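You operate a simulated robot arm through the tools that you are given. There is no shell and no other tool. Be economical: measure what you need, move in short steps, check, and stop when the job is done.

You are at the controls of a simulated robot arm. One attempt, no reset.

Task
Lay the short tube that the job card names in the guide, close the guide and feed it up.
Fine: it lies in the rack; the guide stands 5 mm over the tube's size; power on only after that; feed to the stop; lever and main switch end off.

Only the result counts: the job must be done as asked and must still hold three seconds after the hand-in. Knocking over, shifting, dropping, spilling or breaking anything else fails it.

Robot
A 7-joint arm with a two-finger parallel gripper on a trunk, on a base that drives. Base frame: it is fixed to the floor where the robot stands at the start and does not move with it; the origin is under the middle of the robot, x ahead of it, y to its left, z up. Units: cm, rad, N and s.
With the tool pointing down near the work surface it reaches from about 28 to 76 cm from the robot's upright axis, wherever it stands. Its first joint turns from -2.897 to 2.897 rad. Places, roughly: length stop [-50, 220, 100]; long tube [125, 0, 100]; main switch [-20, 240, 110]; stop lever [-40, 230, 100]. Payload 3.91 kg.
The TCP is the grasp point between the finger pads, 3 cm short of the fingertips. In the tool frame z runs along the fingers and y along their closing line. Largest opening 11 cm; finger width 2, thickness 1; the body of the gripper, 4.8 by 11.2 cm, starts 5.5 cm behind the TCP.
Orientation is told as [roll, pitch, yaw] about the base's x, y, z axes, in that order, counted from this pose: with the fingers straight down and closing along the base's y, the tool's x points along the base's -x, its y along +y and its z along -z.

Tools
- The arm moves only by the tool move_arm. Its argument "rows" is one flat list of numbers, 7 for each row, row after row: the turn, a rotation vector about the base's x, y, z in rad, then the shift along the base's x, y, z in cm, then the closure in counts, from 0 (fully open) to 255 (shut). In form: [ax, ay, az, dx, dy, dz, hand, ax, ay, az, dx, dy, dz, hand, ...]. A call has 1 to 12 rows; each row shifts and turns the commanded pose from where the row before left it. Each row takes 0.2 s and may step no farther than 5 cm and 0.15 rad from the row before; otherwise, or with a gripper value out of range, the whole call is refused. Where a pose cannot be reached the arm comes as near as it can. A force on the tool above 40 N (or 10 N above the force at the start of the call, whichever is more), or a blocked arm, ends the call early, and 0.2 s more pass. Each finger travels about 15.3 cm/s and halts on what it meets, pressing with about 36 N; the grip force reading is that of the motor and also rises with nothing between the fingers. The clock runs only during rows and for 0.2 s after the last one: add rows that do not move to give the fingers time. The reply holds the time, the measured pose of the TCP, the force on the tool along the base axes, the opening and the grip force, in the units named above and with some noise, with the torque about the TCP (base axes, N m) and any sound that the robot's microphone picked up.
- Cameras (640 x 400 px; columns grow to the right, rows downward): "scene" is now at [0.8, 12.64, 148.11]; the picture's right is [-0.26, -0.96, 0.00], its down [-0.59, 0.16, -0.80] and it looks along [0.77, -0.21, -0.61] (base axes); focal length 278 px, centre (320, 200). "wrist" rides on the gripper at [7.7, 0.7, -11.4] in the tool frame; the picture's right is [-0.09, 1.00, 0.00], its down [-0.80, -0.07, -0.59] and it looks along [-0.59, -0.05, 0.80] (tool axes); focal length 270 px, centre (320, 200). There is no depth. A picture from a camera that has moved, and an enlarged one, comes with that camera's place and axes in the base frame and with its lens.
- camera(camera): a new picture of that camera. It takes no simulated time.
- raise_lower(by): slides the trunk up (or, below 0, down) by that many cm; the arm and the scene camera ride with it, the base frame stays. It gives what a move gives, with no picture.
- drive_base(legs): drives the robot by 1 to 6 legs, each [ahead, turn to the left] in cm and rad, along the robot's own axes; the way and the turn of a leg run together, so that a leg with both is an arc; at most 150 cm and 3.142 rad a leg. The arm and the cameras ride along, it lands a little off, and it stops where it bumps. It gives what a move gives.
- pan_tilt(pan, tilt): turns the head with the scene camera to pan (to the left, within 2.705 rad either way) and tilt (down, from -0.506 to 1.204), counted from straight ahead of the robot. It gives what a move gives.
- enlarge(camera, box): a new picture of the part [left, top, right, bottom] of that camera's present view, enlarged. It takes no simulated time.
- close_job(): hands the job in; it is judged then, once.

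Work in short steps. Places have to be worked out from the pictures, the camera data and where the tool is seen: move nearer, look again, correct. Check each grasp and each placing, and mend what went wrong. You have 120 turns and 98 pictures in all, those below and enlarged ones among them. Open the gripper and draw the arm clear of the work before you hand the job in, unless the task says otherwise; then end with one line.

The tools are called after ">>>" by a JSON object that holds its "name" and its "arguments". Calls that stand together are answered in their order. move_arm: Moves the arm, as the interface text tells. Its arguments: {"type":"object","properties":{"rows":{"type":"array"}},"required":["rows"]} The other tools are called the same way: raise_lower (by) slides the trunk up or down; drive_base (legs) drives the base; pan_tilt (pan, tilt) turns the head that bears the scene camera; camera (camera) takes a picture; enlarge (camera, box) takes an enlarged picture of a part of a camera's view; close_job () hands the job in.

At the start:

```text
time_s: 0.0
position: [48.12, 6.57, 110.55]
ee_rot: [0.0, 0.0, 0.008]
contact_force: [0.4, 0.5, 1.2]
moment: [0.02, -0.04, 0.0]
opening: 11.01
grasp_force: 0.1
trunk travel left (down, up): [-45.0, 16.0]
robot x, y, heading: [0.34, -0.35, -0.001]
head pan, tilt: [-0.265, 0.651]
```

scene: 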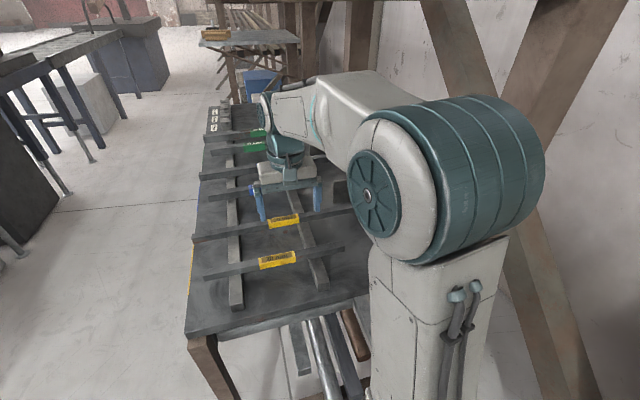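
wrist: 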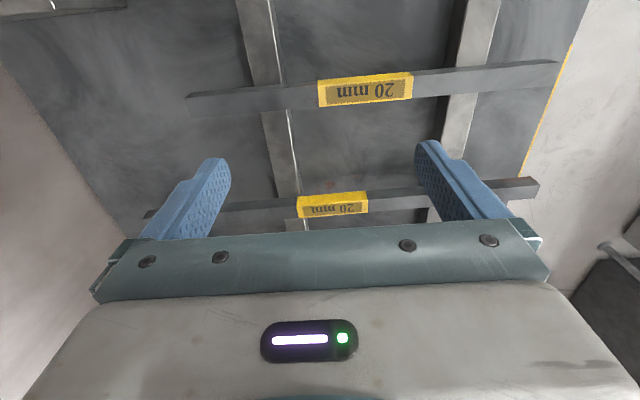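

The rack with labelled tubes lies ahead; I look closer at the rack and then around for the job card.

>>> {"name": "enlarge", "arguments": {"camera": "scene", "box": [180, 80, 380, 300]}}

>>> {"name": "pan_tilt", "arguments": {"pan": 1.4, "tilt": 0.4}}

>>> {"name": "camera", "arguments": {"camera": "scene"}}

```text
1.82 times, centred on (280, 190) of scene
camera zoom: at [0.8, 12.64, 148.11], right [-0.26, -0.96, 0.0], down [-0.59, 0.16, -0.8], along [0.77, -0.21, -0.61], focal length 504 px, centre (393, 218)
```

zoom: 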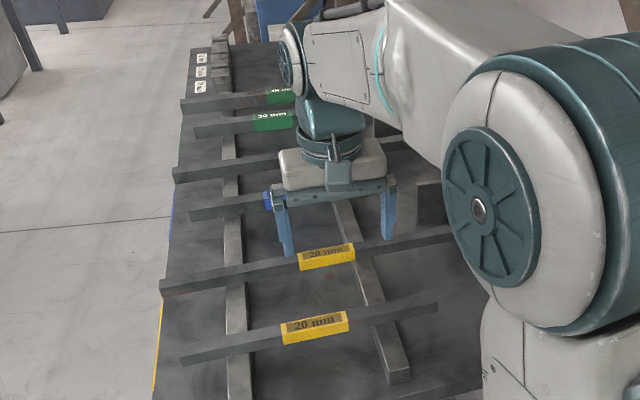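

```text
time_s: 1.7
position: [48.27, 6.62, 110.53]
ee_rot: [-0.001, 0.001, 0.006]
contact_force: [0.5, 0.1, 0.0]
moment: [-0.01, 0.01, -0.03]
opening: 11.01
grasp_force: 0.1
trunk travel left (down, up): [-45.0, 16.0]
robot x, y, heading: [-0.27, 0.46, 0.004]
head pan, tilt: [1.4, 0.4]
```

```text
94 pictures are left
camera scene: at [-5.98, 24.05, 150.38], right [0.99, -0.17, 0.0], down [-0.07, -0.38, -0.92], along [0.16, 0.91, -0.39], focal length 278 px, centre (320, 200)
```

scene: 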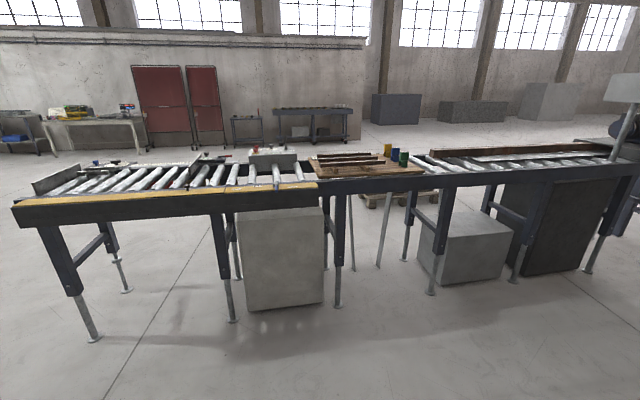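

The roller table with the stop is at y≈220. I enlarge the left part and the middle for detail.

>>> {"name": "enlarge", "arguments": {"camera": "scene", "box": [20, 120, 220, 245]}}

>>> {"name": "enlarge", "arguments": {"camera": "scene", "box": [200, 120, 460, 282]}}

>>> {"name": "pan_tilt", "arguments": {"pan": 0.5, "tilt": 0.3}}

>>> {"name": "camera", "arguments": {"camera": "scene"}}

```text
3.20 times, centred on (120, 182) of scene
camera zoom: at [-5.98, 24.05, 150.38], right [0.99, -0.17, 0.0], down [-0.07, -0.38, -0.92], along [0.16, 0.91, -0.39], focal length 888 px, centre (960, 256)
```

zoom: 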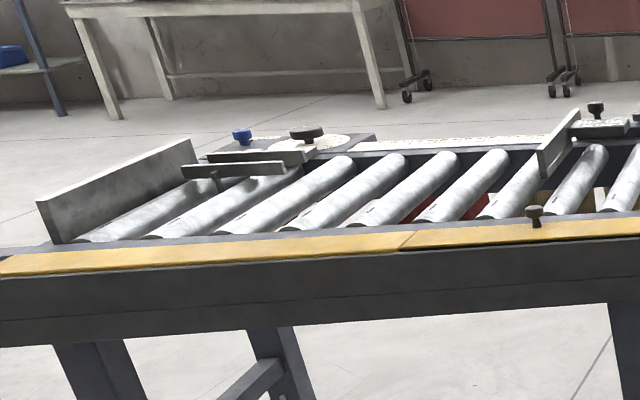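

```text
2.46 times, centred on (330, 201) of scene
camera zoom: at [-5.98, 24.05, 150.38], right [0.99, -0.17, 0.0], down [-0.07, -0.38, -0.92], along [0.16, 0.91, -0.39], focal length 683 px, centre (295, 198)
```

zoom: 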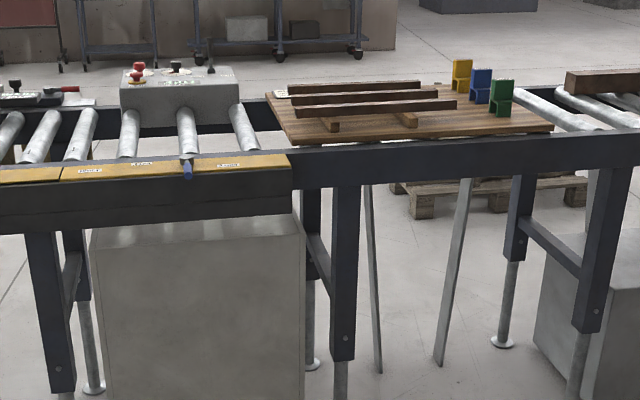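

```text
time_s: 2.9
position: [48.27, 6.55, 110.54]
ee_rot: [0.0, 0.001, 0.006]
contact_force: [-0.3, -0.3, -0.9]
moment: [-0.02, 0.01, -0.03]
opening: 11.01
grasp_force: 0.0
trunk travel left (down, up): [-45.0, 16.0]
robot x, y, heading: [-0.13, -0.34, -0.001]
head pan, tilt: [0.499, 0.3]
```

```text
91 pictures are left
camera scene: at [0.63, 19.39, 151.31], right [0.48, -0.88, 0.0], down [-0.26, -0.14, -0.96], along [0.84, 0.46, -0.3], focal length 278 px, centre (320, 200)
```

scene: 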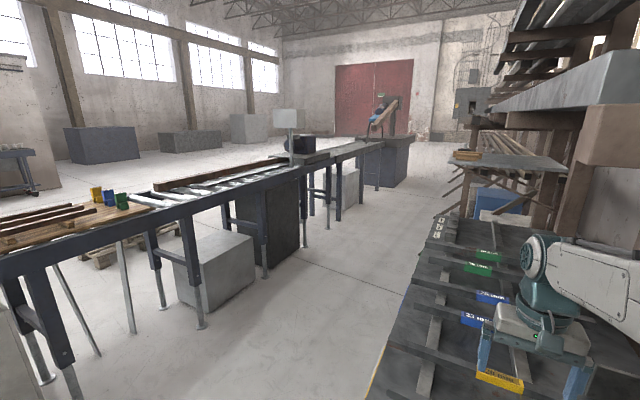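

I see three colour pairs of tubes. Now I look at the rack with more tilt, and behind/right for the card.

>>> {"name": "enlarge", "arguments": {"camera": "scene", "box": [360, 200, 640, 400]}}

>>> {"name": "pan_tilt", "arguments": {"pan": -1.2, "tilt": 0.3}}

>>> {"name": "camera", "arguments": {"camera": "scene"}}

>>> {"name": "pan_tilt", "arguments": {"pan": 2.5, "tilt": 0.3}}

>>> {"name": "camera", "arguments": {"camera": "scene"}}

```text
2.00 times, centred on (500, 300) of scene
camera zoom: at [0.63, 19.39, 151.31], right [0.48, -0.88, 0.0], down [-0.26, -0.14, -0.96], along [0.84, 0.46, -0.3], focal length 555 px, centre (-40, 0)
```

zoom: 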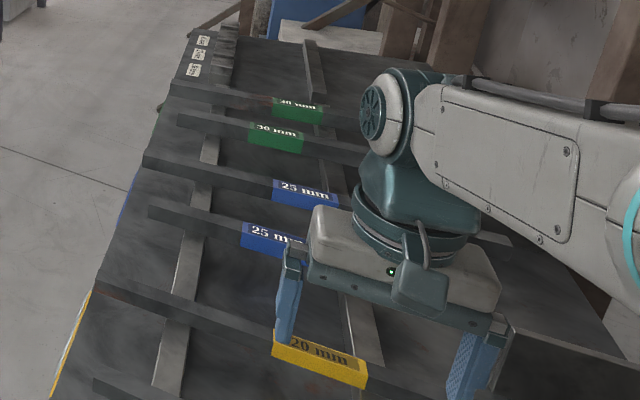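

```text
time_s: 4.6
position: [48.2, 6.58, 110.46]
ee_rot: [0.0, -0.001, 0.006]
contact_force: [-0.1, 0.2, 0.4]
moment: [0.03, 0.0, 0.0]
opening: 11.01
grasp_force: 0.0
trunk travel left (down, up): [-45.0, 16.0]
robot x, y, heading: [-0.18, 0.11, -0.003]
head pan, tilt: [-1.201, 0.3]
```

```text
89 pictures are left
camera scene: at [-4.18, 6.21, 151.31], right [-0.93, -0.36, 0.0], down [-0.11, 0.28, -0.96], along [0.35, -0.89, -0.3], focal length 278 px, centre (320, 200)
```

scene: 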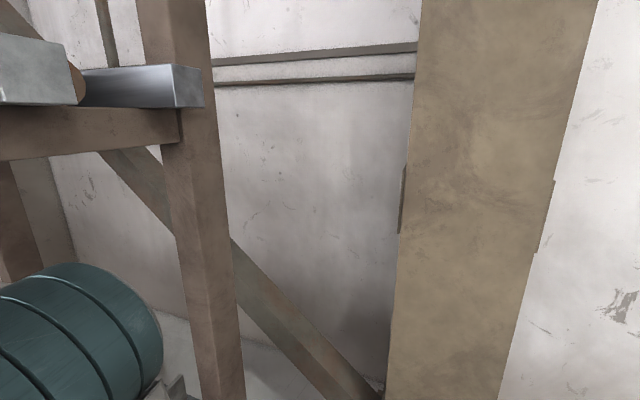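

```text
time_s: 7.7
position: [48.21, 6.59, 110.51]
ee_rot: [0.001, -0.002, 0.006]
contact_force: [0.2, -1.2, -0.3]
moment: [0.03, -0.01, 0.0]
opening: 11.01
grasp_force: 0.1
trunk travel left (down, up): [-45.0, 16.0]
robot x, y, heading: [-0.08, -0.2, -0.0]
head pan, tilt: [2.499, 0.3]
```

```text
88 pictures are left
camera scene: at [-15.04, 20.51, 151.31], right [0.6, 0.8, 0.0], down [0.24, -0.18, -0.96], along [-0.76, 0.57, -0.3], focal length 278 px, centre (320, 200)
```

scene: 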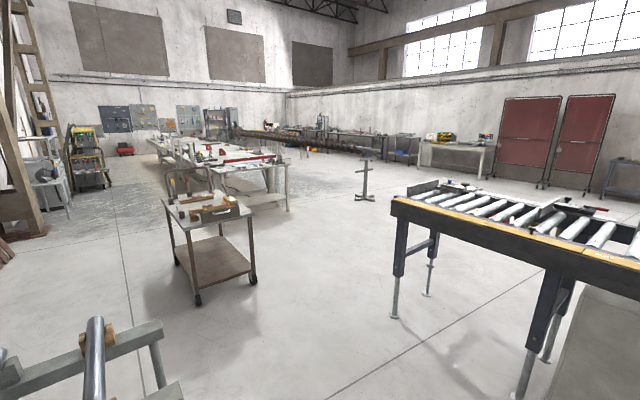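

No card seen here. I'll raise the trunk, back off the rack, turn left and approach the roller table to read what lies there.

>>> {"name": "raise_lower", "arguments": {"by": 15}}

>>> {"name": "drive_base", "arguments": {"legs": [[-35, 0], [0, 1.571], [95, 0]]}}

>>> {"name": "pan_tilt", "arguments": {"pan": 0, "tilt": 0.5}}

>>> {"name": "camera", "arguments": {"camera": "scene"}}

```text
time_s: 9.7
position: [46.89, 6.51, 114.26]
ee_rot: [-0.007, 0.041, 0.007]
contact_force: [0.0, -0.4, -0.3]
moment: [0.01, -0.01, 0.0]
opening: 10.98
grasp_force: 0.1
trunk travel left (down, up): [-50.2, 10.8]
robot x, y, heading: [-0.1, 0.19, -0.002]
head pan, tilt: [2.499, 0.3]
stopped: the arm was blocked; the commanded pose is now the measured one
```

```text
time_s: 20.2
position: [-37.86, 142.48, 114.26]
ee_rot: [-0.005, 0.039, 1.551]
contact_force: [0.1, -0.2, -0.7]
moment: [-0.03, -0.02, -0.02]
opening: 10.97
grasp_force: 0.0
trunk travel left (down, up): [-50.2, 10.8]
robot x, y, heading: [-32.47, 94.74, 1.546]
head pan, tilt: [2.499, 0.3]
```

```text
time_s: 22.5
position: [-37.99, 142.32, 114.3]
ee_rot: [-0.005, 0.04, 1.552]
contact_force: [0.1, 0.6, -1.5]
moment: [-0.05, 0.01, 0.02]
opening: 11.0
grasp_force: 0.0
trunk travel left (down, up): [-50.2, 10.8]
robot x, y, heading: [-32.26, 94.54, 1.547]
head pan, tilt: [0.0, 0.499]
```

```text
87 pictures are left
camera scene: at [-47.62, 96.34, 154.69], right [1.0, -0.03, 0.0], down [-0.01, -0.48, -0.88], along [0.02, 0.88, -0.48], focal length 278 px, centre (320, 200)
```

scene: 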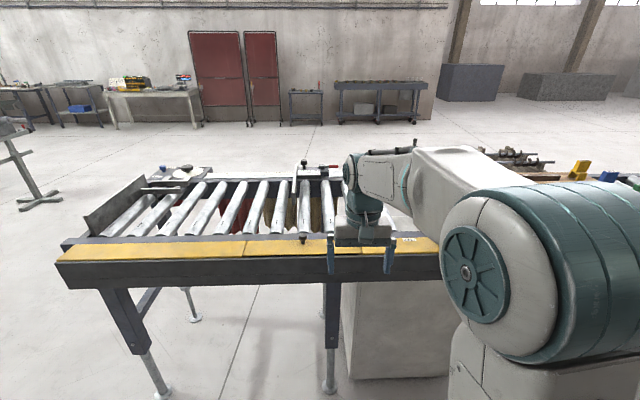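

The arm touched a shelf above while rising, now free. I raise here and use zooms to view the table details.

>>> {"name": "raise_lower", "arguments": {"by": 10.5}}

>>> {"name": "drive_base", "arguments": {"legs": [[25, 0]]}}

>>> {"name": "pan_tilt", "arguments": {"pan": 0, "tilt": 0.65}}

>>> {"name": "camera", "arguments": {"camera": "scene"}}

>>> {"name": "enlarge", "arguments": {"camera": "scene", "box": [40, 90, 360, 290]}}

>>> {"name": "camera", "arguments": {"camera": "wrist"}}

```text
time_s: 23.9
position: [-37.93, 142.43, 124.68]
ee_rot: [-0.006, 0.04, 1.554]
contact_force: [0.4, -1.0, -1.2]
moment: [0.03, 0.03, 0.0]
opening: 10.98
grasp_force: 0.0
trunk travel left (down, up): [-60.7, 0.3]
robot x, y, heading: [-32.52, 94.73, 1.543]
head pan, tilt: [0.0, 0.499]
```

```text
time_s: 25.7
position: [-37.46, 167.37, 124.62]
ee_rot: [-0.005, 0.04, 1.554]
contact_force: [0.8, 0.4, -0.9]
moment: [-0.02, 0.03, -0.02]
opening: 10.99
grasp_force: 0.1
trunk travel left (down, up): [-60.7, 0.3]
robot x, y, heading: [-32.36, 119.2, 1.543]
head pan, tilt: [0.0, 0.499]
```

```text
time_s: 26.4
position: [-37.45, 167.3, 124.63]
ee_rot: [-0.005, 0.041, 1.553]
contact_force: [0.6, -0.2, -0.3]
moment: [0.0, 0.0, 0.01]
opening: 11.01
grasp_force: 0.1
trunk travel left (down, up): [-60.7, 0.3]
robot x, y, heading: [-32.53, 119.49, 1.545]
head pan, tilt: [0.0, 0.649]
```

```text
86 pictures are left
camera scene: at [-47.0, 120.84, 163.86], right [1.0, -0.02, 0.0], down [-0.01, -0.6, -0.8], along [0.02, 0.8, -0.6], focal length 278 px, centre (320, 200)
```

scene: 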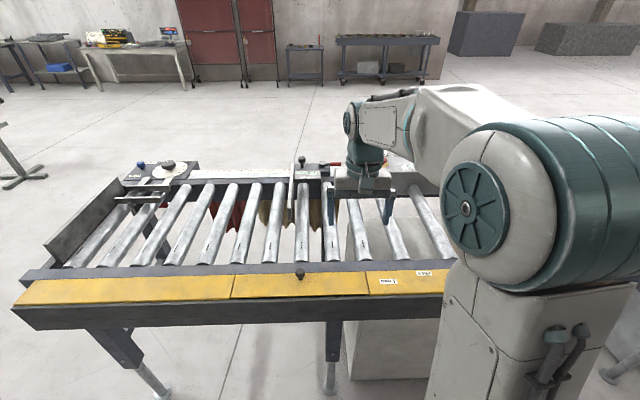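

```text
2.00 times, centred on (200, 190) of scene
camera zoom: at [-47.0, 120.84, 163.86], right [1.0, -0.02, 0.0], down [-0.01, -0.6, -0.8], along [0.02, 0.8, -0.6], focal length 555 px, centre (560, 220)
```

zoom: 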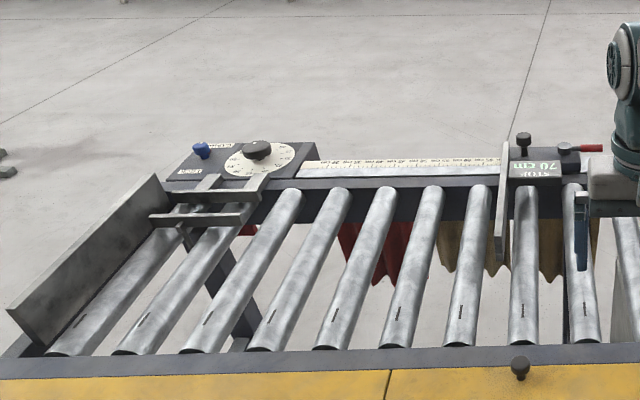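

```text
84 pictures are left
camera wrist: at [-38.24, 160.12, 136.4], right [-0.99, 0.11, -0.01], down [0.08, 0.82, 0.56], along [0.07, 0.56, -0.83], focal length 270 px, centre (320, 200)
```

wrist: 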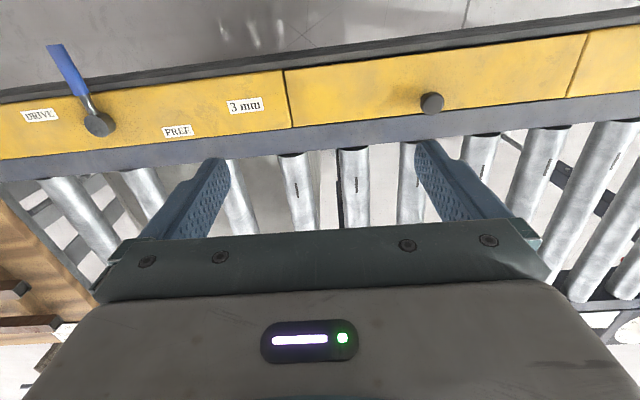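

The "STOP 70 cm" and dial are written to be read from the far side, and the front rail carries the DRIVE/FREE lever. I drive round the left end of the table to view it from the far side.

>>> {"name": "drive_base", "arguments": {"legs": [[0, 1.6], [143, 0], [0, -1.571], [100, 0], [85, 0]]}}

>>> {"name": "pan_tilt", "arguments": {"pan": -1.2, "tilt": 0.5}}

>>> {"name": "camera", "arguments": {"camera": "scene"}}

```text
time_s: 50.1
position: [-172.59, 352.91, 124.72]
ee_rot: [-0.005, 0.039, 1.527]
contact_force: [-1.0, 1.0, 0.5]
moment: [-0.03, -0.05, 0.0]
opening: 11.0
grasp_force: 0.1
trunk travel left (down, up): [-60.7, 0.3]
robot x, y, heading: [-168.37, 304.88, 1.522]
head pan, tilt: [0.0, 0.649]
```

```text
time_s: 51.5
position: [-172.68, 352.97, 124.76]
ee_rot: [-0.005, 0.04, 1.527]
contact_force: [-0.4, -0.2, 0.7]
moment: [0.04, -0.03, 0.01]
opening: 10.99
grasp_force: 0.1
trunk travel left (down, up): [-60.7, 0.3]
robot x, y, heading: [-168.14, 304.77, 1.524]
head pan, tilt: [-1.201, 0.499]
```

```text
83 pictures are left
camera scene: at [-175.13, 300.94, 165.19], right [0.32, -0.95, 0.0], down [-0.45, -0.15, -0.88], along [0.83, 0.28, -0.48], focal length 278 px, centre (320, 200)
```

scene: 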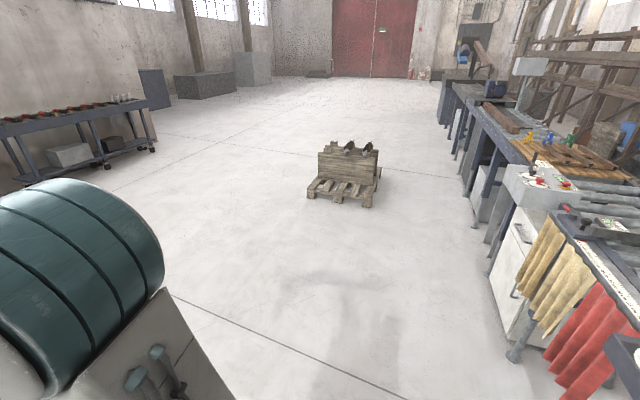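

Clear floor on this side. I drive to x≈-65, y≈305 and face the table.

>>> {"name": "drive_base", "arguments": {"legs": [[0, -1.524], [100, 0], [0, -1.571]]}}

>>> {"name": "pan_tilt", "arguments": {"pan": 0.25, "tilt": 0.55}}

>>> {"name": "camera", "arguments": {"camera": "scene"}}

>>> {"name": "camera", "arguments": {"camera": "wrist"}}

```text
time_s: 64.1
position: [-62.33, 257.3, 124.68]
ee_rot: [-0.005, 0.041, -1.536]
contact_force: [-1.0, -0.1, -0.3]
moment: [-0.04, 0.02, -0.01]
opening: 11.0
grasp_force: 0.0
trunk travel left (down, up): [-60.7, 0.3]
robot x, y, heading: [-70.53, 304.5, -1.543]
head pan, tilt: [-1.201, 0.499]
```

```text
time_s: 65.6
position: [-62.27, 257.16, 124.7]
ee_rot: [-0.006, 0.039, -1.537]
contact_force: [0.8, 0.3, -0.3]
moment: [0.0, 0.01, -0.02]
opening: 10.98
grasp_force: 0.0
trunk travel left (down, up): [-60.7, 0.3]
robot x, y, heading: [-70.16, 304.99, -1.544]
head pan, tilt: [0.25, 0.55]
```

```text
82 pictures are left
camera scene: at [-52.74, 304.02, 164.73], right [-0.96, -0.27, 0.0], down [-0.14, 0.5, -0.85], along [0.23, -0.82, -0.52], focal length 278 px, centre (320, 200)
```

scene: 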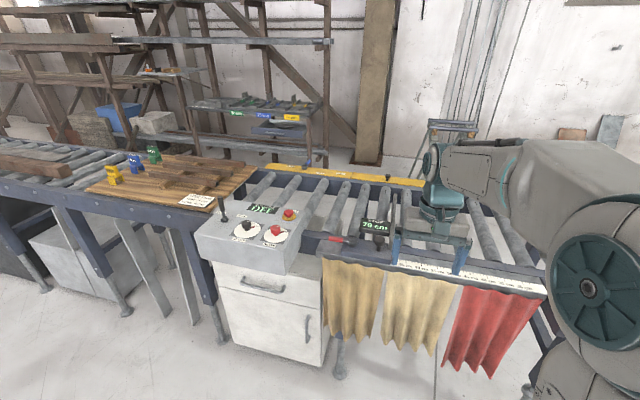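

```text
81 pictures are left
camera wrist: at [-61.67, 264.52, 136.4], right [1.0, -0.05, -0.01], down [-0.04, -0.83, 0.56], along [-0.04, -0.56, -0.83], focal length 270 px, centre (320, 200)
```

wrist: 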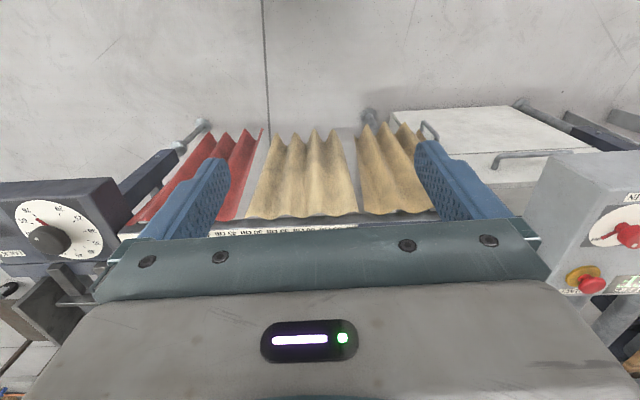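

The card lies on the wooden board; control box and dial are visible. I enlarge these.

>>> {"name": "enlarge", "arguments": {"camera": "scene", "box": [176, 185, 216, 211]}}

>>> {"name": "enlarge", "arguments": {"camera": "scene", "box": [190, 185, 350, 285]}}

>>> {"name": "enlarge", "arguments": {"camera": "scene", "box": [310, 160, 550, 310]}}

>>> {"name": "enlarge", "arguments": {"camera": "wrist", "box": [0, 170, 160, 270]}}

```text
15.38 times, centred on (196, 198) of scene
camera zoom: at [-52.74, 304.02, 164.73], right [-0.96, -0.27, 0.0], down [-0.14, 0.5, -0.85], along [0.23, -0.82, -0.52], focal length 4269 px, centre (2228, 231)
```

zoom: 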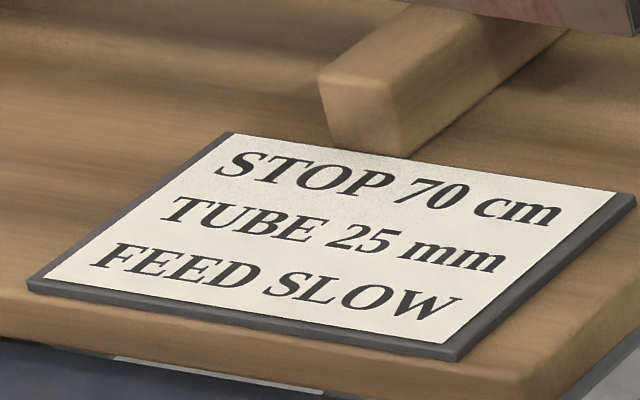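

```text
4.00 times, centred on (270, 235) of scene
camera zoom: at [-52.74, 304.02, 164.73], right [-0.96, -0.27, 0.0], down [-0.14, 0.5, -0.85], along [0.23, -0.82, -0.52], focal length 1110 px, centre (520, 60)
```

zoom: 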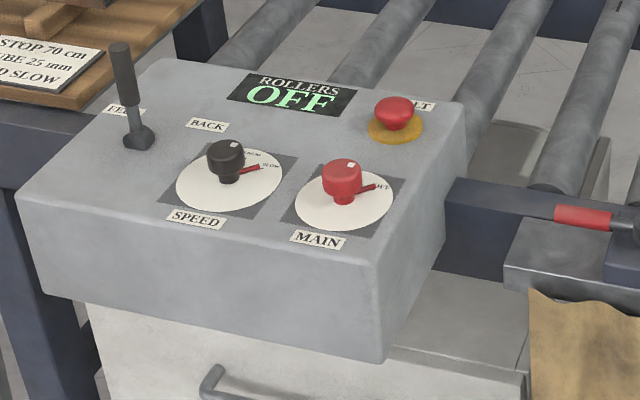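

```text
2.67 times, centred on (430, 235) of scene
camera zoom: at [-52.74, 304.02, 164.73], right [-0.96, -0.27, 0.0], down [-0.14, 0.5, -0.85], along [0.23, -0.82, -0.52], focal length 740 px, centre (27, 107)
```

zoom: 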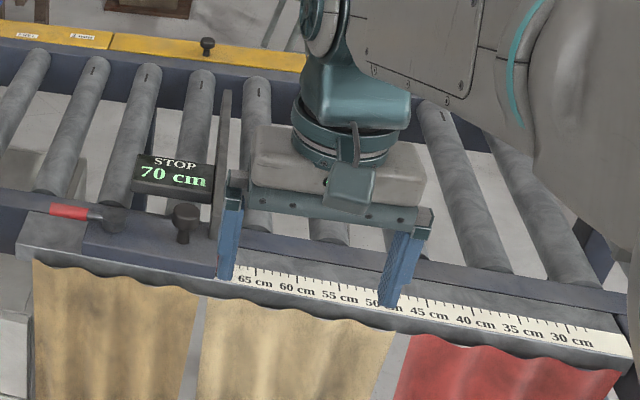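

```text
4.00 times, centred on (80, 220) of wrist
camera zoom: at [-61.67, 264.52, 136.4], right [1.0, -0.05, -0.01], down [-0.04, -0.83, 0.56], along [-0.04, -0.56, -0.83], focal length 1081 px, centre (1280, 120)
```

zoom: 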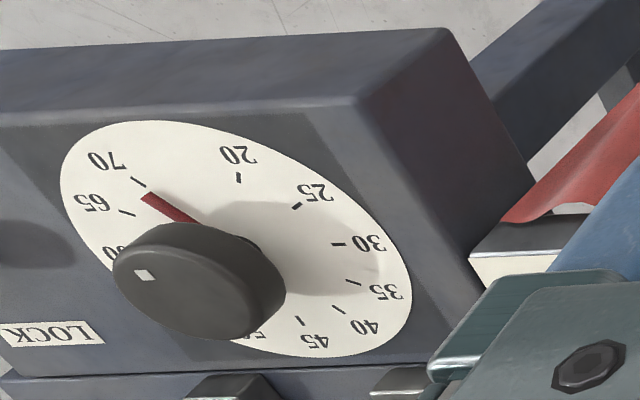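

Card: stop 70 cm, tube 25 mm, feed slow; dial stands at 70 and must go to 30. I enlarge the front rail with the DRIVE/FREE lever and the stop carriage, plus the box.

>>> {"name": "enlarge", "arguments": {"camera": "scene", "box": [240, 150, 340, 212]}}

>>> {"name": "enlarge", "arguments": {"camera": "scene", "box": [320, 185, 420, 247]}}

>>> {"name": "enlarge", "arguments": {"camera": "scene", "box": [215, 195, 305, 251]}}

```text
6.40 times, centred on (290, 181) of scene
camera zoom: at [-52.74, 304.02, 164.73], right [-0.96, -0.27, 0.0], down [-0.14, 0.5, -0.85], along [0.23, -0.82, -0.52], focal length 1776 px, centre (512, 322)
```

zoom: 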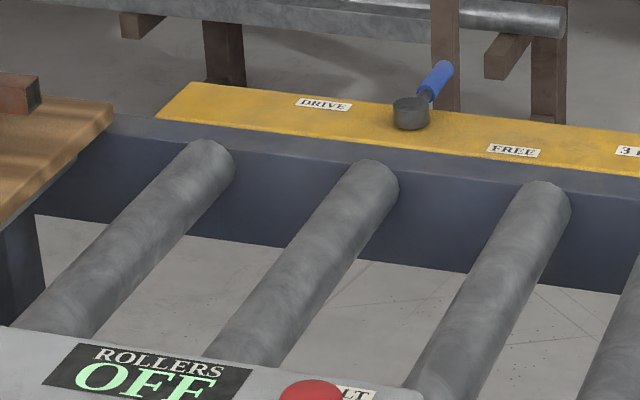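

```text
6.40 times, centred on (370, 216) of scene
camera zoom: at [-52.74, 304.02, 164.73], right [-0.96, -0.27, 0.0], down [-0.14, 0.5, -0.85], along [0.23, -0.82, -0.52], focal length 1776 px, centre (0, 98)
```

zoom: 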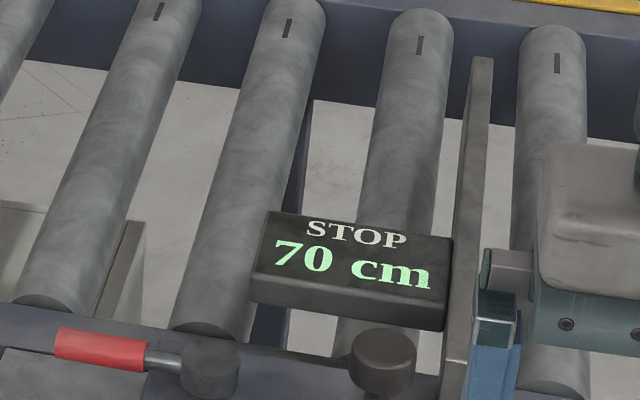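

```text
7.11 times, centred on (260, 223) of scene
camera zoom: at [-52.74, 304.02, 164.73], right [-0.96, -0.27, 0.0], down [-0.14, 0.5, -0.85], along [0.23, -0.82, -0.52], focal length 1973 px, centre (747, 36)
```

zoom: 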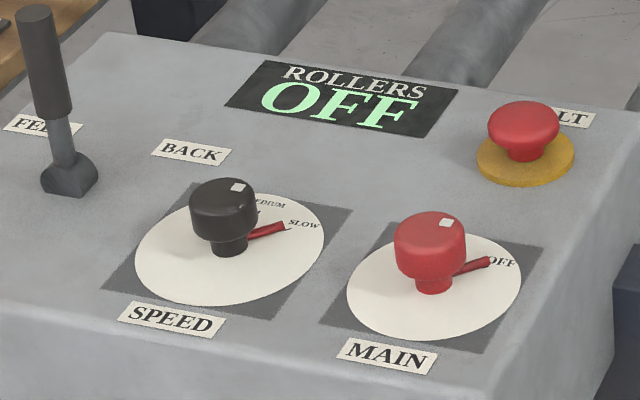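

Speed already points to SLOW, main OFF. I move the hand above the dial area for a close look at the guide.

>>> {"name": "move_arm", "arguments": {"rows": [0, 0, 0, -5, 0, 0, 0, 0, 0, 0, -5, 0, 0, 0, 0, 0, 0, -5, 0, 0, 0, 0, 0, 0, -5, 0, 0, 0, 0, 0, 0, -5, 0, 0, 0, 0, 0, 0, -5, 0, 0, 0, 0, 0, 0, -5, 0, 0, 0, 0, 0, 0, -5, 0, 0, 0, 0, 0, 0, -5, 0, 0, 0, 0, 0, 0, 0, 0, 0, 0]}}

>>> {"name": "camera", "arguments": {"camera": "wrist"}}

>>> {"name": "pan_tilt", "arguments": {"pan": -0.3, "tilt": 0.7}}

>>> {"name": "camera", "arguments": {"camera": "scene"}}

```text
time_s: 67.8
position: [-107.26, 257.36, 124.99]
ee_rot: [-0.006, 0.04, -1.537]
contact_force: [0.5, 0.2, 0.4]
moment: [0.03, 0.04, -0.03]
opening: 11.0
grasp_force: 0.0
trunk travel left (down, up): [-60.7, 0.3]
robot x, y, heading: [-70.14, 304.58, -1.543]
head pan, tilt: [0.25, 0.55]
```

```text
73 pictures are left
camera wrist: at [-106.7, 264.66, 136.65], right [1.0, -0.05, -0.01], down [-0.04, -0.83, 0.56], along [-0.04, -0.56, -0.83], focal length 270 px, centre (320, 200)
```

wrist: 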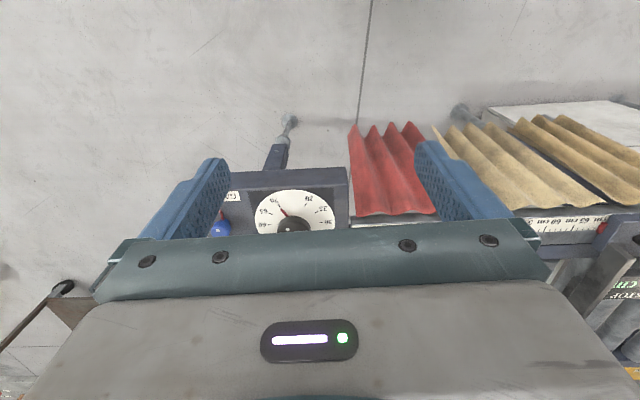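

```text
time_s: 68.8
position: [-107.21, 257.37, 124.9]
ee_rot: [-0.005, 0.04, -1.537]
contact_force: [-0.4, -0.8, 0.1]
moment: [0.02, 0.01, -0.01]
opening: 11.01
grasp_force: 0.0
trunk travel left (down, up): [-60.7, 0.3]
robot x, y, heading: [-70.1, 304.7, -1.54]
head pan, tilt: [-0.3, 0.7]
```

```text
72 pictures are left
camera scene: at [-57.5, 304.47, 163.42], right [-0.96, 0.27, 0.0], down [0.17, 0.62, -0.77], along [-0.21, -0.74, -0.64], focal length 278 px, centre (320, 200)
```

scene: 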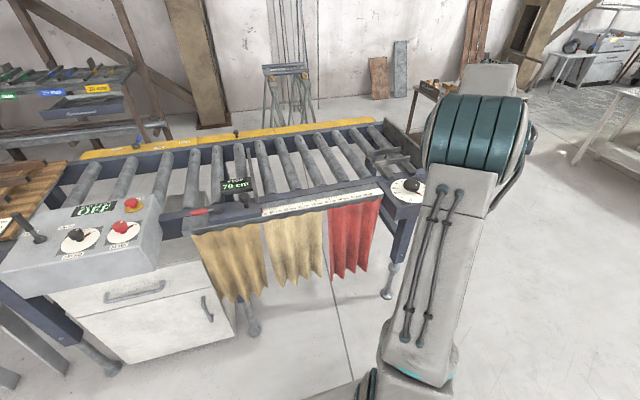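

I enlarge the guide region.

>>> {"name": "enlarge", "arguments": {"camera": "scene", "box": [340, 115, 450, 215]}}

>>> {"name": "enlarge", "arguments": {"camera": "wrist", "box": [190, 160, 370, 272]}}

```text
4.00 times, centred on (395, 165) of scene
camera zoom: at [-57.5, 304.47, 163.42], right [-0.96, 0.27, 0.0], down [0.17, 0.62, -0.77], along [-0.21, -0.74, -0.64], focal length 1110 px, centre (20, 340)
```

zoom: 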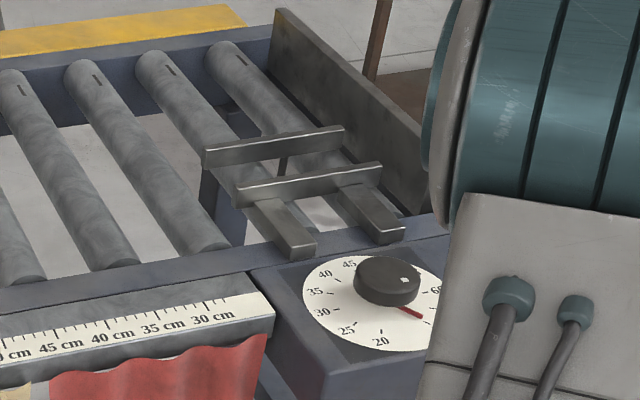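

```text
3.56 times, centred on (280, 216) of wrist
camera zoom: at [-106.74, 264.65, 136.62], right [1.0, -0.05, -0.01], down [-0.04, -0.83, 0.56], along [-0.04, -0.56, -0.83], focal length 961 px, centre (462, 143)
```

zoom: 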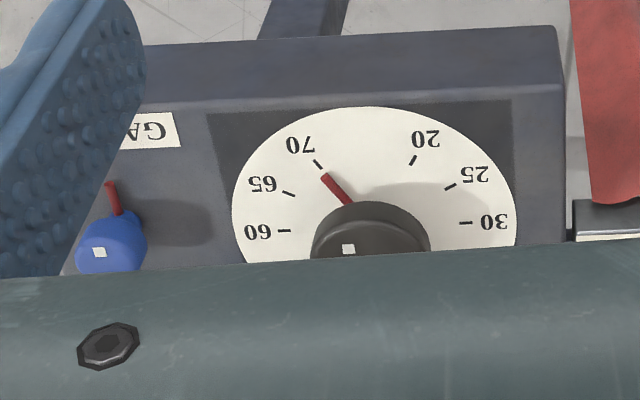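

I shift the hand forward and left so the dial panel is fully visible.

>>> {"name": "move_arm", "arguments": {"rows": [0, 0, 0, -5, -4, 0, 0, 0, 0, 0, -5, -4, 0, 0, 0, 0, 0, 0, -4, 0, 0, 0, 0, 0, 0, 0, 0, 0]}}

>>> {"name": "enlarge", "arguments": {"camera": "wrist", "box": [180, 50, 480, 238]}}

```text
refused: row 1 steps farther than a row can; nothing moved
```

```text
2.13 times, centred on (330, 144) of wrist
camera zoom: at [-106.74, 264.65, 136.62], right [1.0, -0.05, -0.01], down [-0.04, -0.83, 0.56], along [-0.04, -0.56, -0.83], focal length 575 px, centre (299, 319)
```

zoom: 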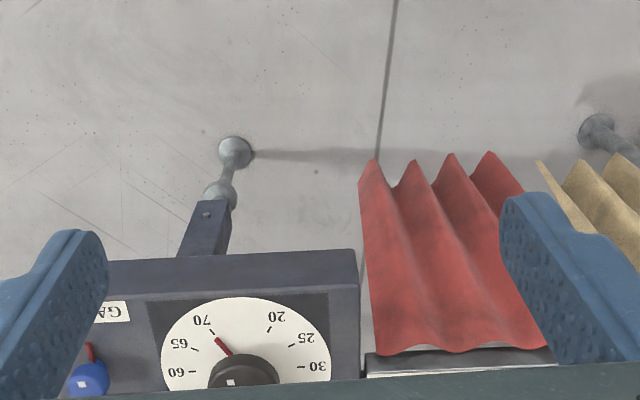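

The step was too long; I retry with smaller steps.

>>> {"name": "move_arm", "arguments": {"rows": [0, 0, 0, -3, -4, 0, 0, 0, 0, 0, -3, -4, 0, 0, 0, 0, 0, -3, -3, 0, 0, 0, 0, 0, 0, 0, 0, 0]}}

>>> {"name": "enlarge", "arguments": {"camera": "wrist", "box": [180, 50, 480, 238]}}

```text
time_s: 69.8
position: [-114.23, 248.38, 124.53]
ee_rot: [-0.004, 0.041, -1.536]
contact_force: [-1.2, -0.5, -0.7]
moment: [0.03, -0.05, 0.0]
opening: 11.03
grasp_force: 0.1
out of reach, approached as far as the arm can: row 3
trunk travel left (down, up): [-60.7, 0.3]
robot x, y, heading: [-70.39, 304.7, -1.542]
head pan, tilt: [-0.3, 0.7]
```

```text
2.13 times, centred on (330, 144) of wrist
camera zoom: at [-113.67, 255.58, 136.34], right [1.0, -0.05, -0.01], down [-0.04, -0.83, 0.56], along [-0.04, -0.56, -0.83], focal length 575 px, centre (299, 319)
```

zoom: 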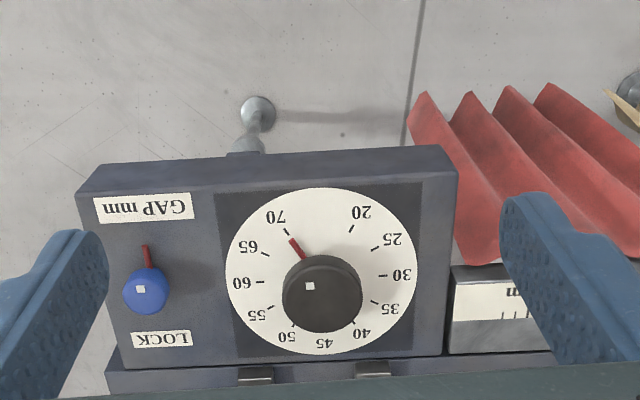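

Dial: 70 now, 30 needed (240° counter-clockwise seen from above), lock knob open. Now I fold the arm ahead and drive back round to the rack's left side for the short 25 mm tube (nearer of the blue pair, around x≈76, y≈11).

>>> {"name": "move_arm", "arguments": {"rows": [0, 0, 0, 4, 2.5, 0, 0, 0, 0, 0, 4, 2.5, 0, 0, 0, 0, 0, 4, 2.5, 0, 0, 0, 0, 0, 4.8, 0, 0, 0, 0, 0, 0, 4.8, 0, 0, 0, 0, 0, 0, 4.8, 0, 0, 0, 0, 0, 0, 4.8, 0, 0, 0, 0, 0, 0, 4.8, 0, 0, 0, 0, 0, 0, 4.8, 0, 0, 0, 0, 0, 0, 4.8, 0, 0, 0, 0, 0, 0, 0, 0, 0, 0]}}

>>> {"name": "drive_base", "arguments": {"legs": [[0, -1.6], [103, 0], [0, 1.571], [100, 0], [98, 0], [0, 1.571]]}}

```text
time_s: 72.2
position: [-68.46, 255.83, 124.71]
ee_rot: [-0.007, 0.039, -1.538]
contact_force: [0.5, -0.5, -0.1]
moment: [-0.03, 0.0, -0.01]
opening: 10.99
grasp_force: 0.0
trunk travel left (down, up): [-60.7, 0.3]
robot x, y, heading: [-70.06, 304.59, -1.54]
head pan, tilt: [-0.3, 0.7]
```

```text
time_s: 98.8
position: [-119.83, 110.97, 124.62]
ee_rot: [-0.005, 0.04, 0.065]
contact_force: [-0.2, -0.5, -1.5]
moment: [0.01, 0.0, 0.0]
opening: 11.01
grasp_force: 0.0
trunk travel left (down, up): [-60.7, 0.3]
robot x, y, heading: [-168.65, 107.57, 0.059]
head pan, tilt: [-0.3, 0.7]
```

I continue along the aisle and stop near x≈0 to look at the DRIVE/FREE lever on the way.

>>> {"name": "drive_base", "arguments": {"legs": [[0, -0.1], [125, 0], [55, 0]]}}

>>> {"name": "pan_tilt", "arguments": {"pan": 1.5, "tilt": 0.7}}

>>> {"name": "camera", "arguments": {"camera": "scene"}}

```text
time_s: 108.4
position: [59.82, 97.02, 124.67]
ee_rot: [-0.005, 0.041, -0.042]
contact_force: [0.3, 0.1, 0.3]
moment: [0.01, 0.01, 0.02]
opening: 11.0
grasp_force: 0.1
trunk travel left (down, up): [-60.7, 0.3]
robot x, y, heading: [10.93, 98.8, -0.044]
head pan, tilt: [-0.3, 0.7]
```

```text
time_s: 110.2
position: [59.8, 96.99, 124.7]
ee_rot: [-0.005, 0.039, -0.041]
contact_force: [0.6, 0.0, -0.7]
moment: [0.02, 0.0, 0.03]
opening: 10.98
grasp_force: 0.0
trunk travel left (down, up): [-60.7, 0.3]
robot x, y, heading: [10.97, 99.1, -0.047]
head pan, tilt: [1.499, 0.7]
```

```text
67 pictures are left
camera scene: at [5.13, 122.69, 163.42], right [0.99, -0.12, 0.0], down [-0.08, -0.64, -0.76], along [0.09, 0.76, -0.64], focal length 278 px, centre (320, 200)
```

scene: 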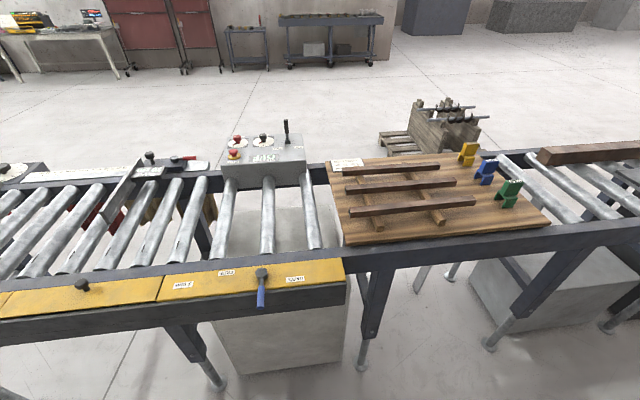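

>>> {"name": "enlarge", "arguments": {"camera": "scene", "box": [160, 255, 320, 315]}}

```text
4.00 times, centred on (240, 285) of scene
camera zoom: at [5.13, 122.69, 163.42], right [0.99, -0.12, 0.0], down [-0.08, -0.64, -0.76], along [0.09, 0.76, -0.64], focal length 1110 px, centre (640, -140)
```

zoom: 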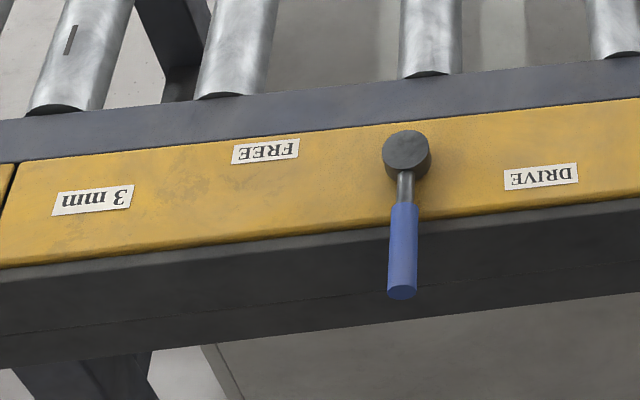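

The clutch-like lever stands between DRIVE and FREE; I leave it until a feed test shows whether it matters. Now on to the rack: drive to x≈76 and face it.

>>> {"name": "drive_base", "arguments": {"legs": [[65, 0], [0, -1.527]]}}

>>> {"name": "pan_tilt", "arguments": {"pan": 0, "tilt": 0.75}}

>>> {"name": "camera", "arguments": {"camera": "scene"}}

>>> {"name": "camera", "arguments": {"camera": "wrist"}}

```text
time_s: 117.6
position: [75.51, 46.74, 124.58]
ee_rot: [-0.005, 0.041, -1.584]
contact_force: [0.7, 0.5, -0.1]
moment: [-0.02, -0.01, -0.03]
opening: 10.99
grasp_force: 0.0
trunk travel left (down, up): [-60.7, 0.3]
robot x, y, heading: [75.93, 95.4, -1.586]
head pan, tilt: [1.499, 0.7]
```

```text
time_s: 119.2
position: [75.59, 46.62, 124.63]
ee_rot: [-0.004, 0.042, -1.587]
contact_force: [-0.8, 0.5, 0.3]
moment: [-0.04, 0.0, 0.0]
opening: 10.99
grasp_force: 0.1
trunk travel left (down, up): [-60.7, 0.3]
robot x, y, heading: [75.96, 95.4, -1.589]
head pan, tilt: [0.0, 0.75]
```

```text
65 pictures are left
camera scene: at [91.22, 94.5, 163.0], right [-1.0, 0.02, 0.0], down [0.01, 0.68, -0.73], along [-0.01, -0.73, -0.68], focal length 278 px, centre (320, 200)
```

scene: 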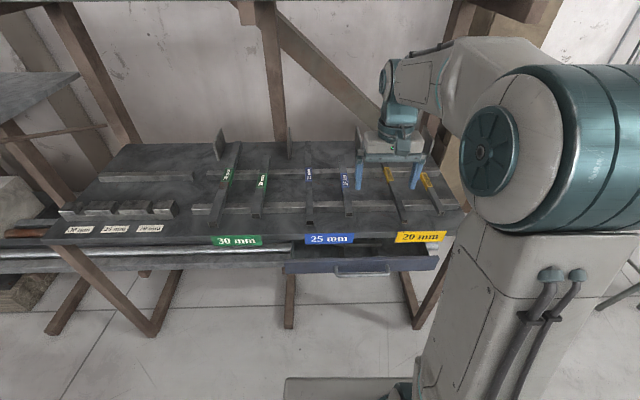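

```text
64 pictures are left
camera wrist: at [76.48, 53.89, 136.35], right [0.99, -0.1, -0.01], down [-0.08, -0.82, 0.56], along [-0.06, -0.56, -0.83], focal length 270 px, centre (320, 200)
```

wrist: 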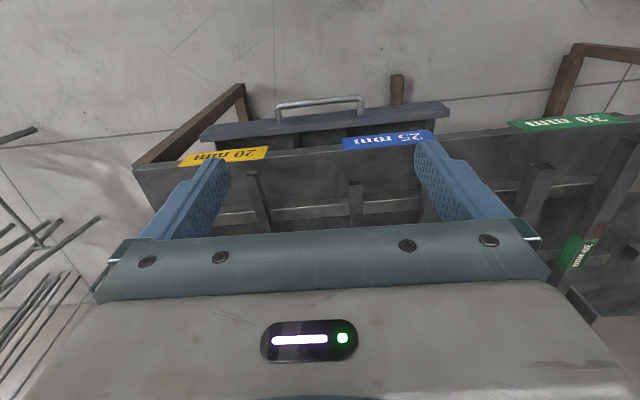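

I enlarge the tube area.

>>> {"name": "enlarge", "arguments": {"camera": "scene", "box": [190, 120, 450, 250]}}

```text
2.46 times, centred on (320, 185) of scene
camera zoom: at [91.22, 94.5, 163.0], right [-1.0, 0.02, 0.0], down [0.01, 0.68, -0.73], along [-0.01, -0.73, -0.68], focal length 683 px, centre (320, 237)
```

zoom: 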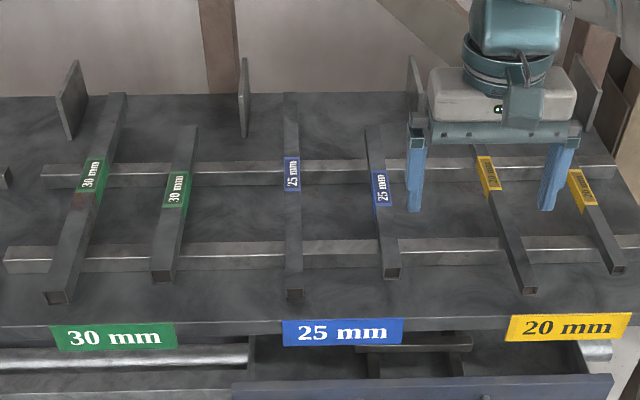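

Short 25 mm tube runs along y, centre about (81, 15, 97.5), length ≈35. I drive 11 cm nearer, lower the trunk, level the tool and move above it.

>>> {"name": "drive_base", "arguments": {"legs": [[11, 0]]}}

>>> {"name": "raise_lower", "arguments": {"by": -14}}

>>> {"name": "move_arm", "arguments": {"rows": [-0.042, 0, 0.015, 1.5, -4, 0, 0, 0, 0, 0, 1.5, -4, 0, 0, 0, 0, 0, 1.5, -4, 0, 0, 0, 0, 0, 1, -4, 0, 0, 0, 0, 0, 0, -3.5, 0, 0, 0, 0, 0, 0, 0, 0, 0]}}

>>> {"name": "camera", "arguments": {"camera": "wrist"}}

>>> {"name": "camera", "arguments": {"camera": "scene"}}

```text
time_s: 120.4
position: [75.34, 35.72, 124.68]
ee_rot: [-0.005, 0.041, -1.585]
contact_force: [-0.8, -0.7, -1.4]
moment: [0.05, 0.01, -0.05]
opening: 10.99
grasp_force: 0.0
trunk travel left (down, up): [-60.7, 0.3]
robot x, y, heading: [75.92, 84.47, -1.591]
head pan, tilt: [0.0, 0.75]
```

```text
time_s: 122.0
position: [75.27, 35.83, 110.7]
ee_rot: [-0.006, 0.039, -1.585]
contact_force: [-0.2, 0.1, -0.4]
moment: [0.02, 0.01, 0.01]
opening: 10.98
grasp_force: 0.0
trunk travel left (down, up): [-46.7, 14.3]
robot x, y, heading: [75.97, 84.82, -1.59]
head pan, tilt: [0.0, 0.75]
```

```text
time_s: 123.4
position: [80.86, 16.2, 110.49]
ee_rot: [-0.007, 0.0, -1.569]
contact_force: [-0.3, -0.5, 0.4]
moment: [0.03, -0.03, -0.03]
opening: 11.0
grasp_force: 0.2
trunk travel left (down, up): [-46.7, 14.3]
robot x, y, heading: [76.14, 84.38, -1.589]
head pan, tilt: [0.0, 0.75]
```

```text
62 pictures are left
camera wrist: at [81.71, 23.89, 121.92], right [1.0, -0.09, -0.01], down [-0.07, -0.8, 0.6], along [-0.06, -0.59, -0.8], focal length 270 px, centre (320, 200)
```

wrist: 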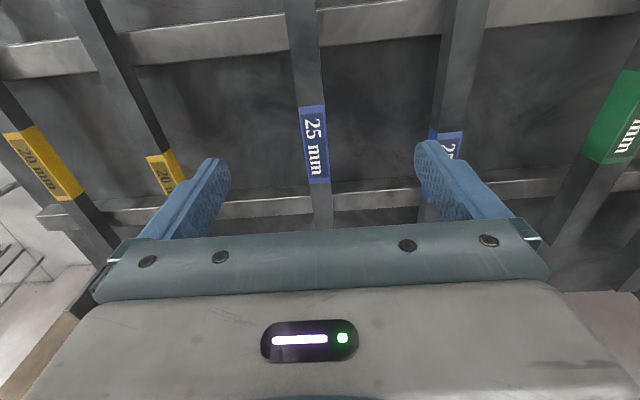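

```text
61 pictures are left
camera scene: at [91.0, 83.66, 149.0], right [-1.0, 0.02, 0.0], down [0.01, 0.68, -0.73], along [-0.01, -0.73, -0.68], focal length 278 px, centre (320, 200)
```

scene: 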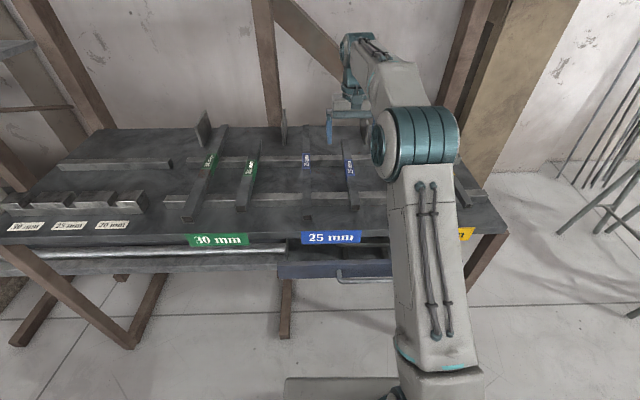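

The centred tube is the short 25 mm at x≈80.0, with supports near y≈22 and 5. I align to y=14 and go down, then check.

>>> {"name": "move_arm", "arguments": {"rows": [0, 0, 0, -0.9, -2.2, -2, 0, 0, 0, 0, 0, 0, -4, 0, 0, 0, 0, 0, 0, -4, 0, 0, 0, 0, 0, 0, -2, 0, 0, 0, 0, 0, 0, 0, 0]}}

>>> {"name": "camera", "arguments": {"camera": "wrist"}}

```text
time_s: 124.6
position: [79.94, 14.17, 98.63]
ee_rot: [-0.007, -0.001, -1.568]
contact_force: [-0.2, -0.6, -0.1]
moment: [-0.02, -0.01, -0.01]
opening: 10.99
grasp_force: 0.0
trunk travel left (down, up): [-46.7, 14.3]
robot x, y, heading: [76.14, 84.63, -1.596]
head pan, tilt: [0.0, 0.75]
```

```text
60 pictures are left
camera wrist: at [80.78, 21.87, 110.09], right [1.0, -0.09, -0.01], down [-0.07, -0.8, 0.6], along [-0.06, -0.59, -0.8], focal length 270 px, centre (320, 200)
```

wrist: 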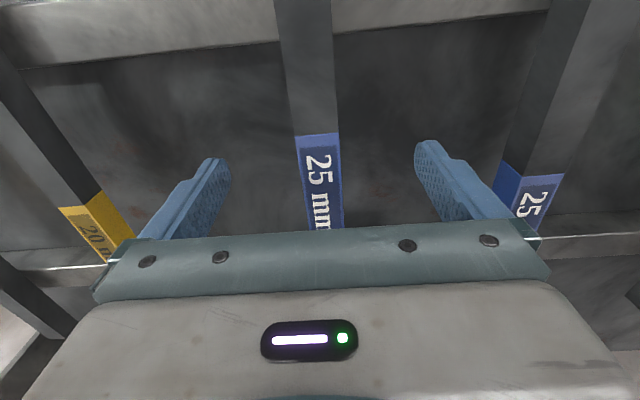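

Tube is centred between the pads; I go 1.2 cm lower and close.

>>> {"name": "move_arm", "arguments": {"rows": [0, 0, 0, 0, 0, -1.2, 0, 0, 0, 0, 0, 0, 0, 120, 0, 0, 0, 0, 0, 0, 255, 0, 0, 0, 0, 0, 0, 255, 0, 0, 0, 0, 0, 0, 255]}}

>>> {"name": "move_arm", "arguments": {"rows": [0, 0, 0, 0, 0, 1, 255, 0, 0, 0, 0, 0, 3, 255, 0, 0, 0, 0, 0, 4, 255, 0, 0, 0, 0, 0, 0, 255]}}

>>> {"name": "camera", "arguments": {"camera": "wrist"}}

>>> {"name": "camera", "arguments": {"camera": "scene"}}

```text
time_s: 125.8
position: [79.93, 14.09, 97.44]
ee_rot: [-0.005, -0.002, -1.568]
contact_force: [-0.4, 1.2, 1.0]
moment: [-0.16, 0.0, -0.01]
opening: 2.44
grasp_force: 36.3
trunk travel left (down, up): [-46.7, 14.3]
robot x, y, heading: [75.94, 84.66, -1.592]
head pan, tilt: [0.0, 0.75]
```

```text
time_s: 126.8
position: [79.96, 14.01, 105.62]
ee_rot: [-0.006, -0.002, -1.57]
contact_force: [0.2, 0.6, -0.3]
moment: [-0.03, 0.01, 0.0]
opening: 0.01
grasp_force: 35.7
trunk travel left (down, up): [-46.7, 14.3]
robot x, y, heading: [75.96, 84.43, -1.587]
head pan, tilt: [0.0, 0.75]
```

```text
59 pictures are left
camera wrist: at [80.7, 21.76, 116.93], right [1.0, -0.09, -0.01], down [-0.07, -0.8, 0.6], along [-0.06, -0.59, -0.8], focal length 270 px, centre (320, 200)
```

wrist: 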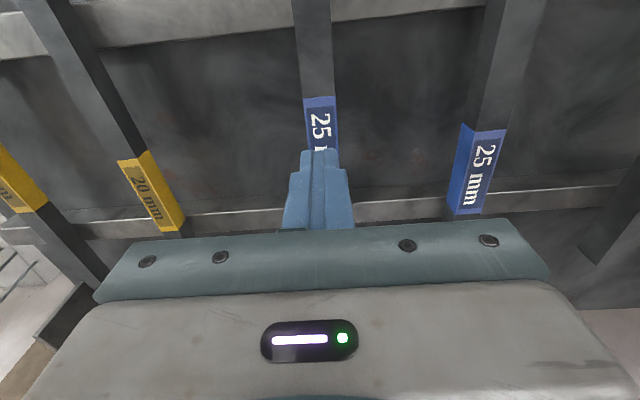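

```text
58 pictures are left
camera scene: at [91.0, 83.66, 148.99], right [-1.0, 0.02, 0.0], down [0.01, 0.68, -0.73], along [-0.01, -0.73, -0.68], focal length 278 px, centre (320, 200)
```

scene: 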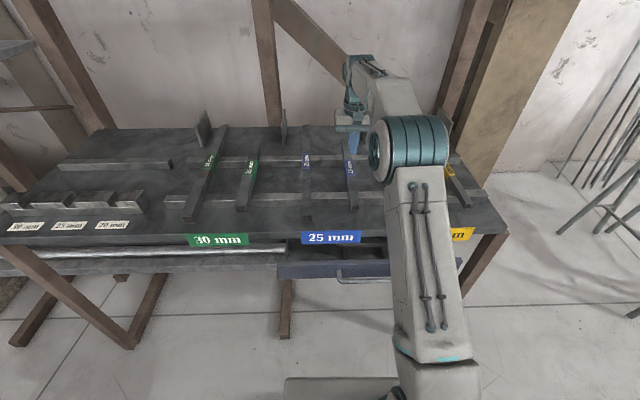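

The fingers slipped off: label width suggests the tube's top is nearer z≈95.7, so I gripped only with the tips. I open, go lower (TCP ≈95) and grip again, lifting slowly.

>>> {"name": "move_arm", "arguments": {"rows": [0, 0, 0, 0, 0, 0, 0, 0, 0, 0, 0, 0, 0, 0, 0, 0, 0, 0, 0, 0, 0, 0, 0, 0, 0, 0, -4, 0, 0, 0, 0, 0, 0, -4, 0, 0, 0, 0, 0, 0, -1.5, 0, 0, 0, 0, 0, 0, -1, 0, 0, 0, 0, 0, 0, 0, 0]}}

>>> {"name": "camera", "arguments": {"camera": "wrist"}}

```text
time_s: 128.6
position: [79.9, 14.09, 94.81]
ee_rot: [-0.006, -0.002, -1.57]
contact_force: [-0.4, -0.1, 0.4]
moment: [-0.01, -0.01, -0.03]
opening: 10.99
grasp_force: 0.1
trunk travel left (down, up): [-46.7, 14.3]
robot x, y, heading: [75.96, 84.53, -1.589]
head pan, tilt: [0.0, 0.75]
```

```text
57 pictures are left
camera wrist: at [80.72, 21.84, 106.16], right [1.0, -0.09, -0.01], down [-0.07, -0.8, 0.6], along [-0.06, -0.59, -0.8], focal length 270 px, centre (320, 200)
```

wrist: 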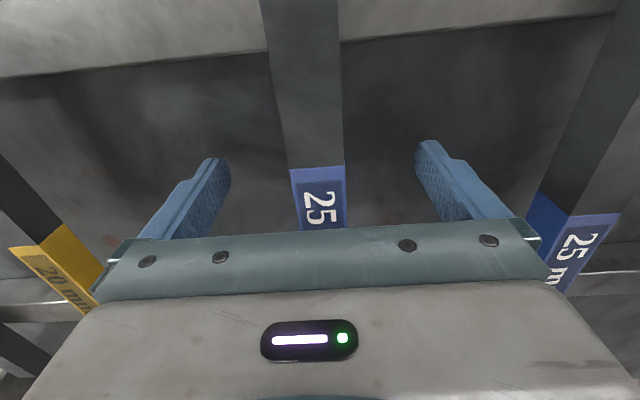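

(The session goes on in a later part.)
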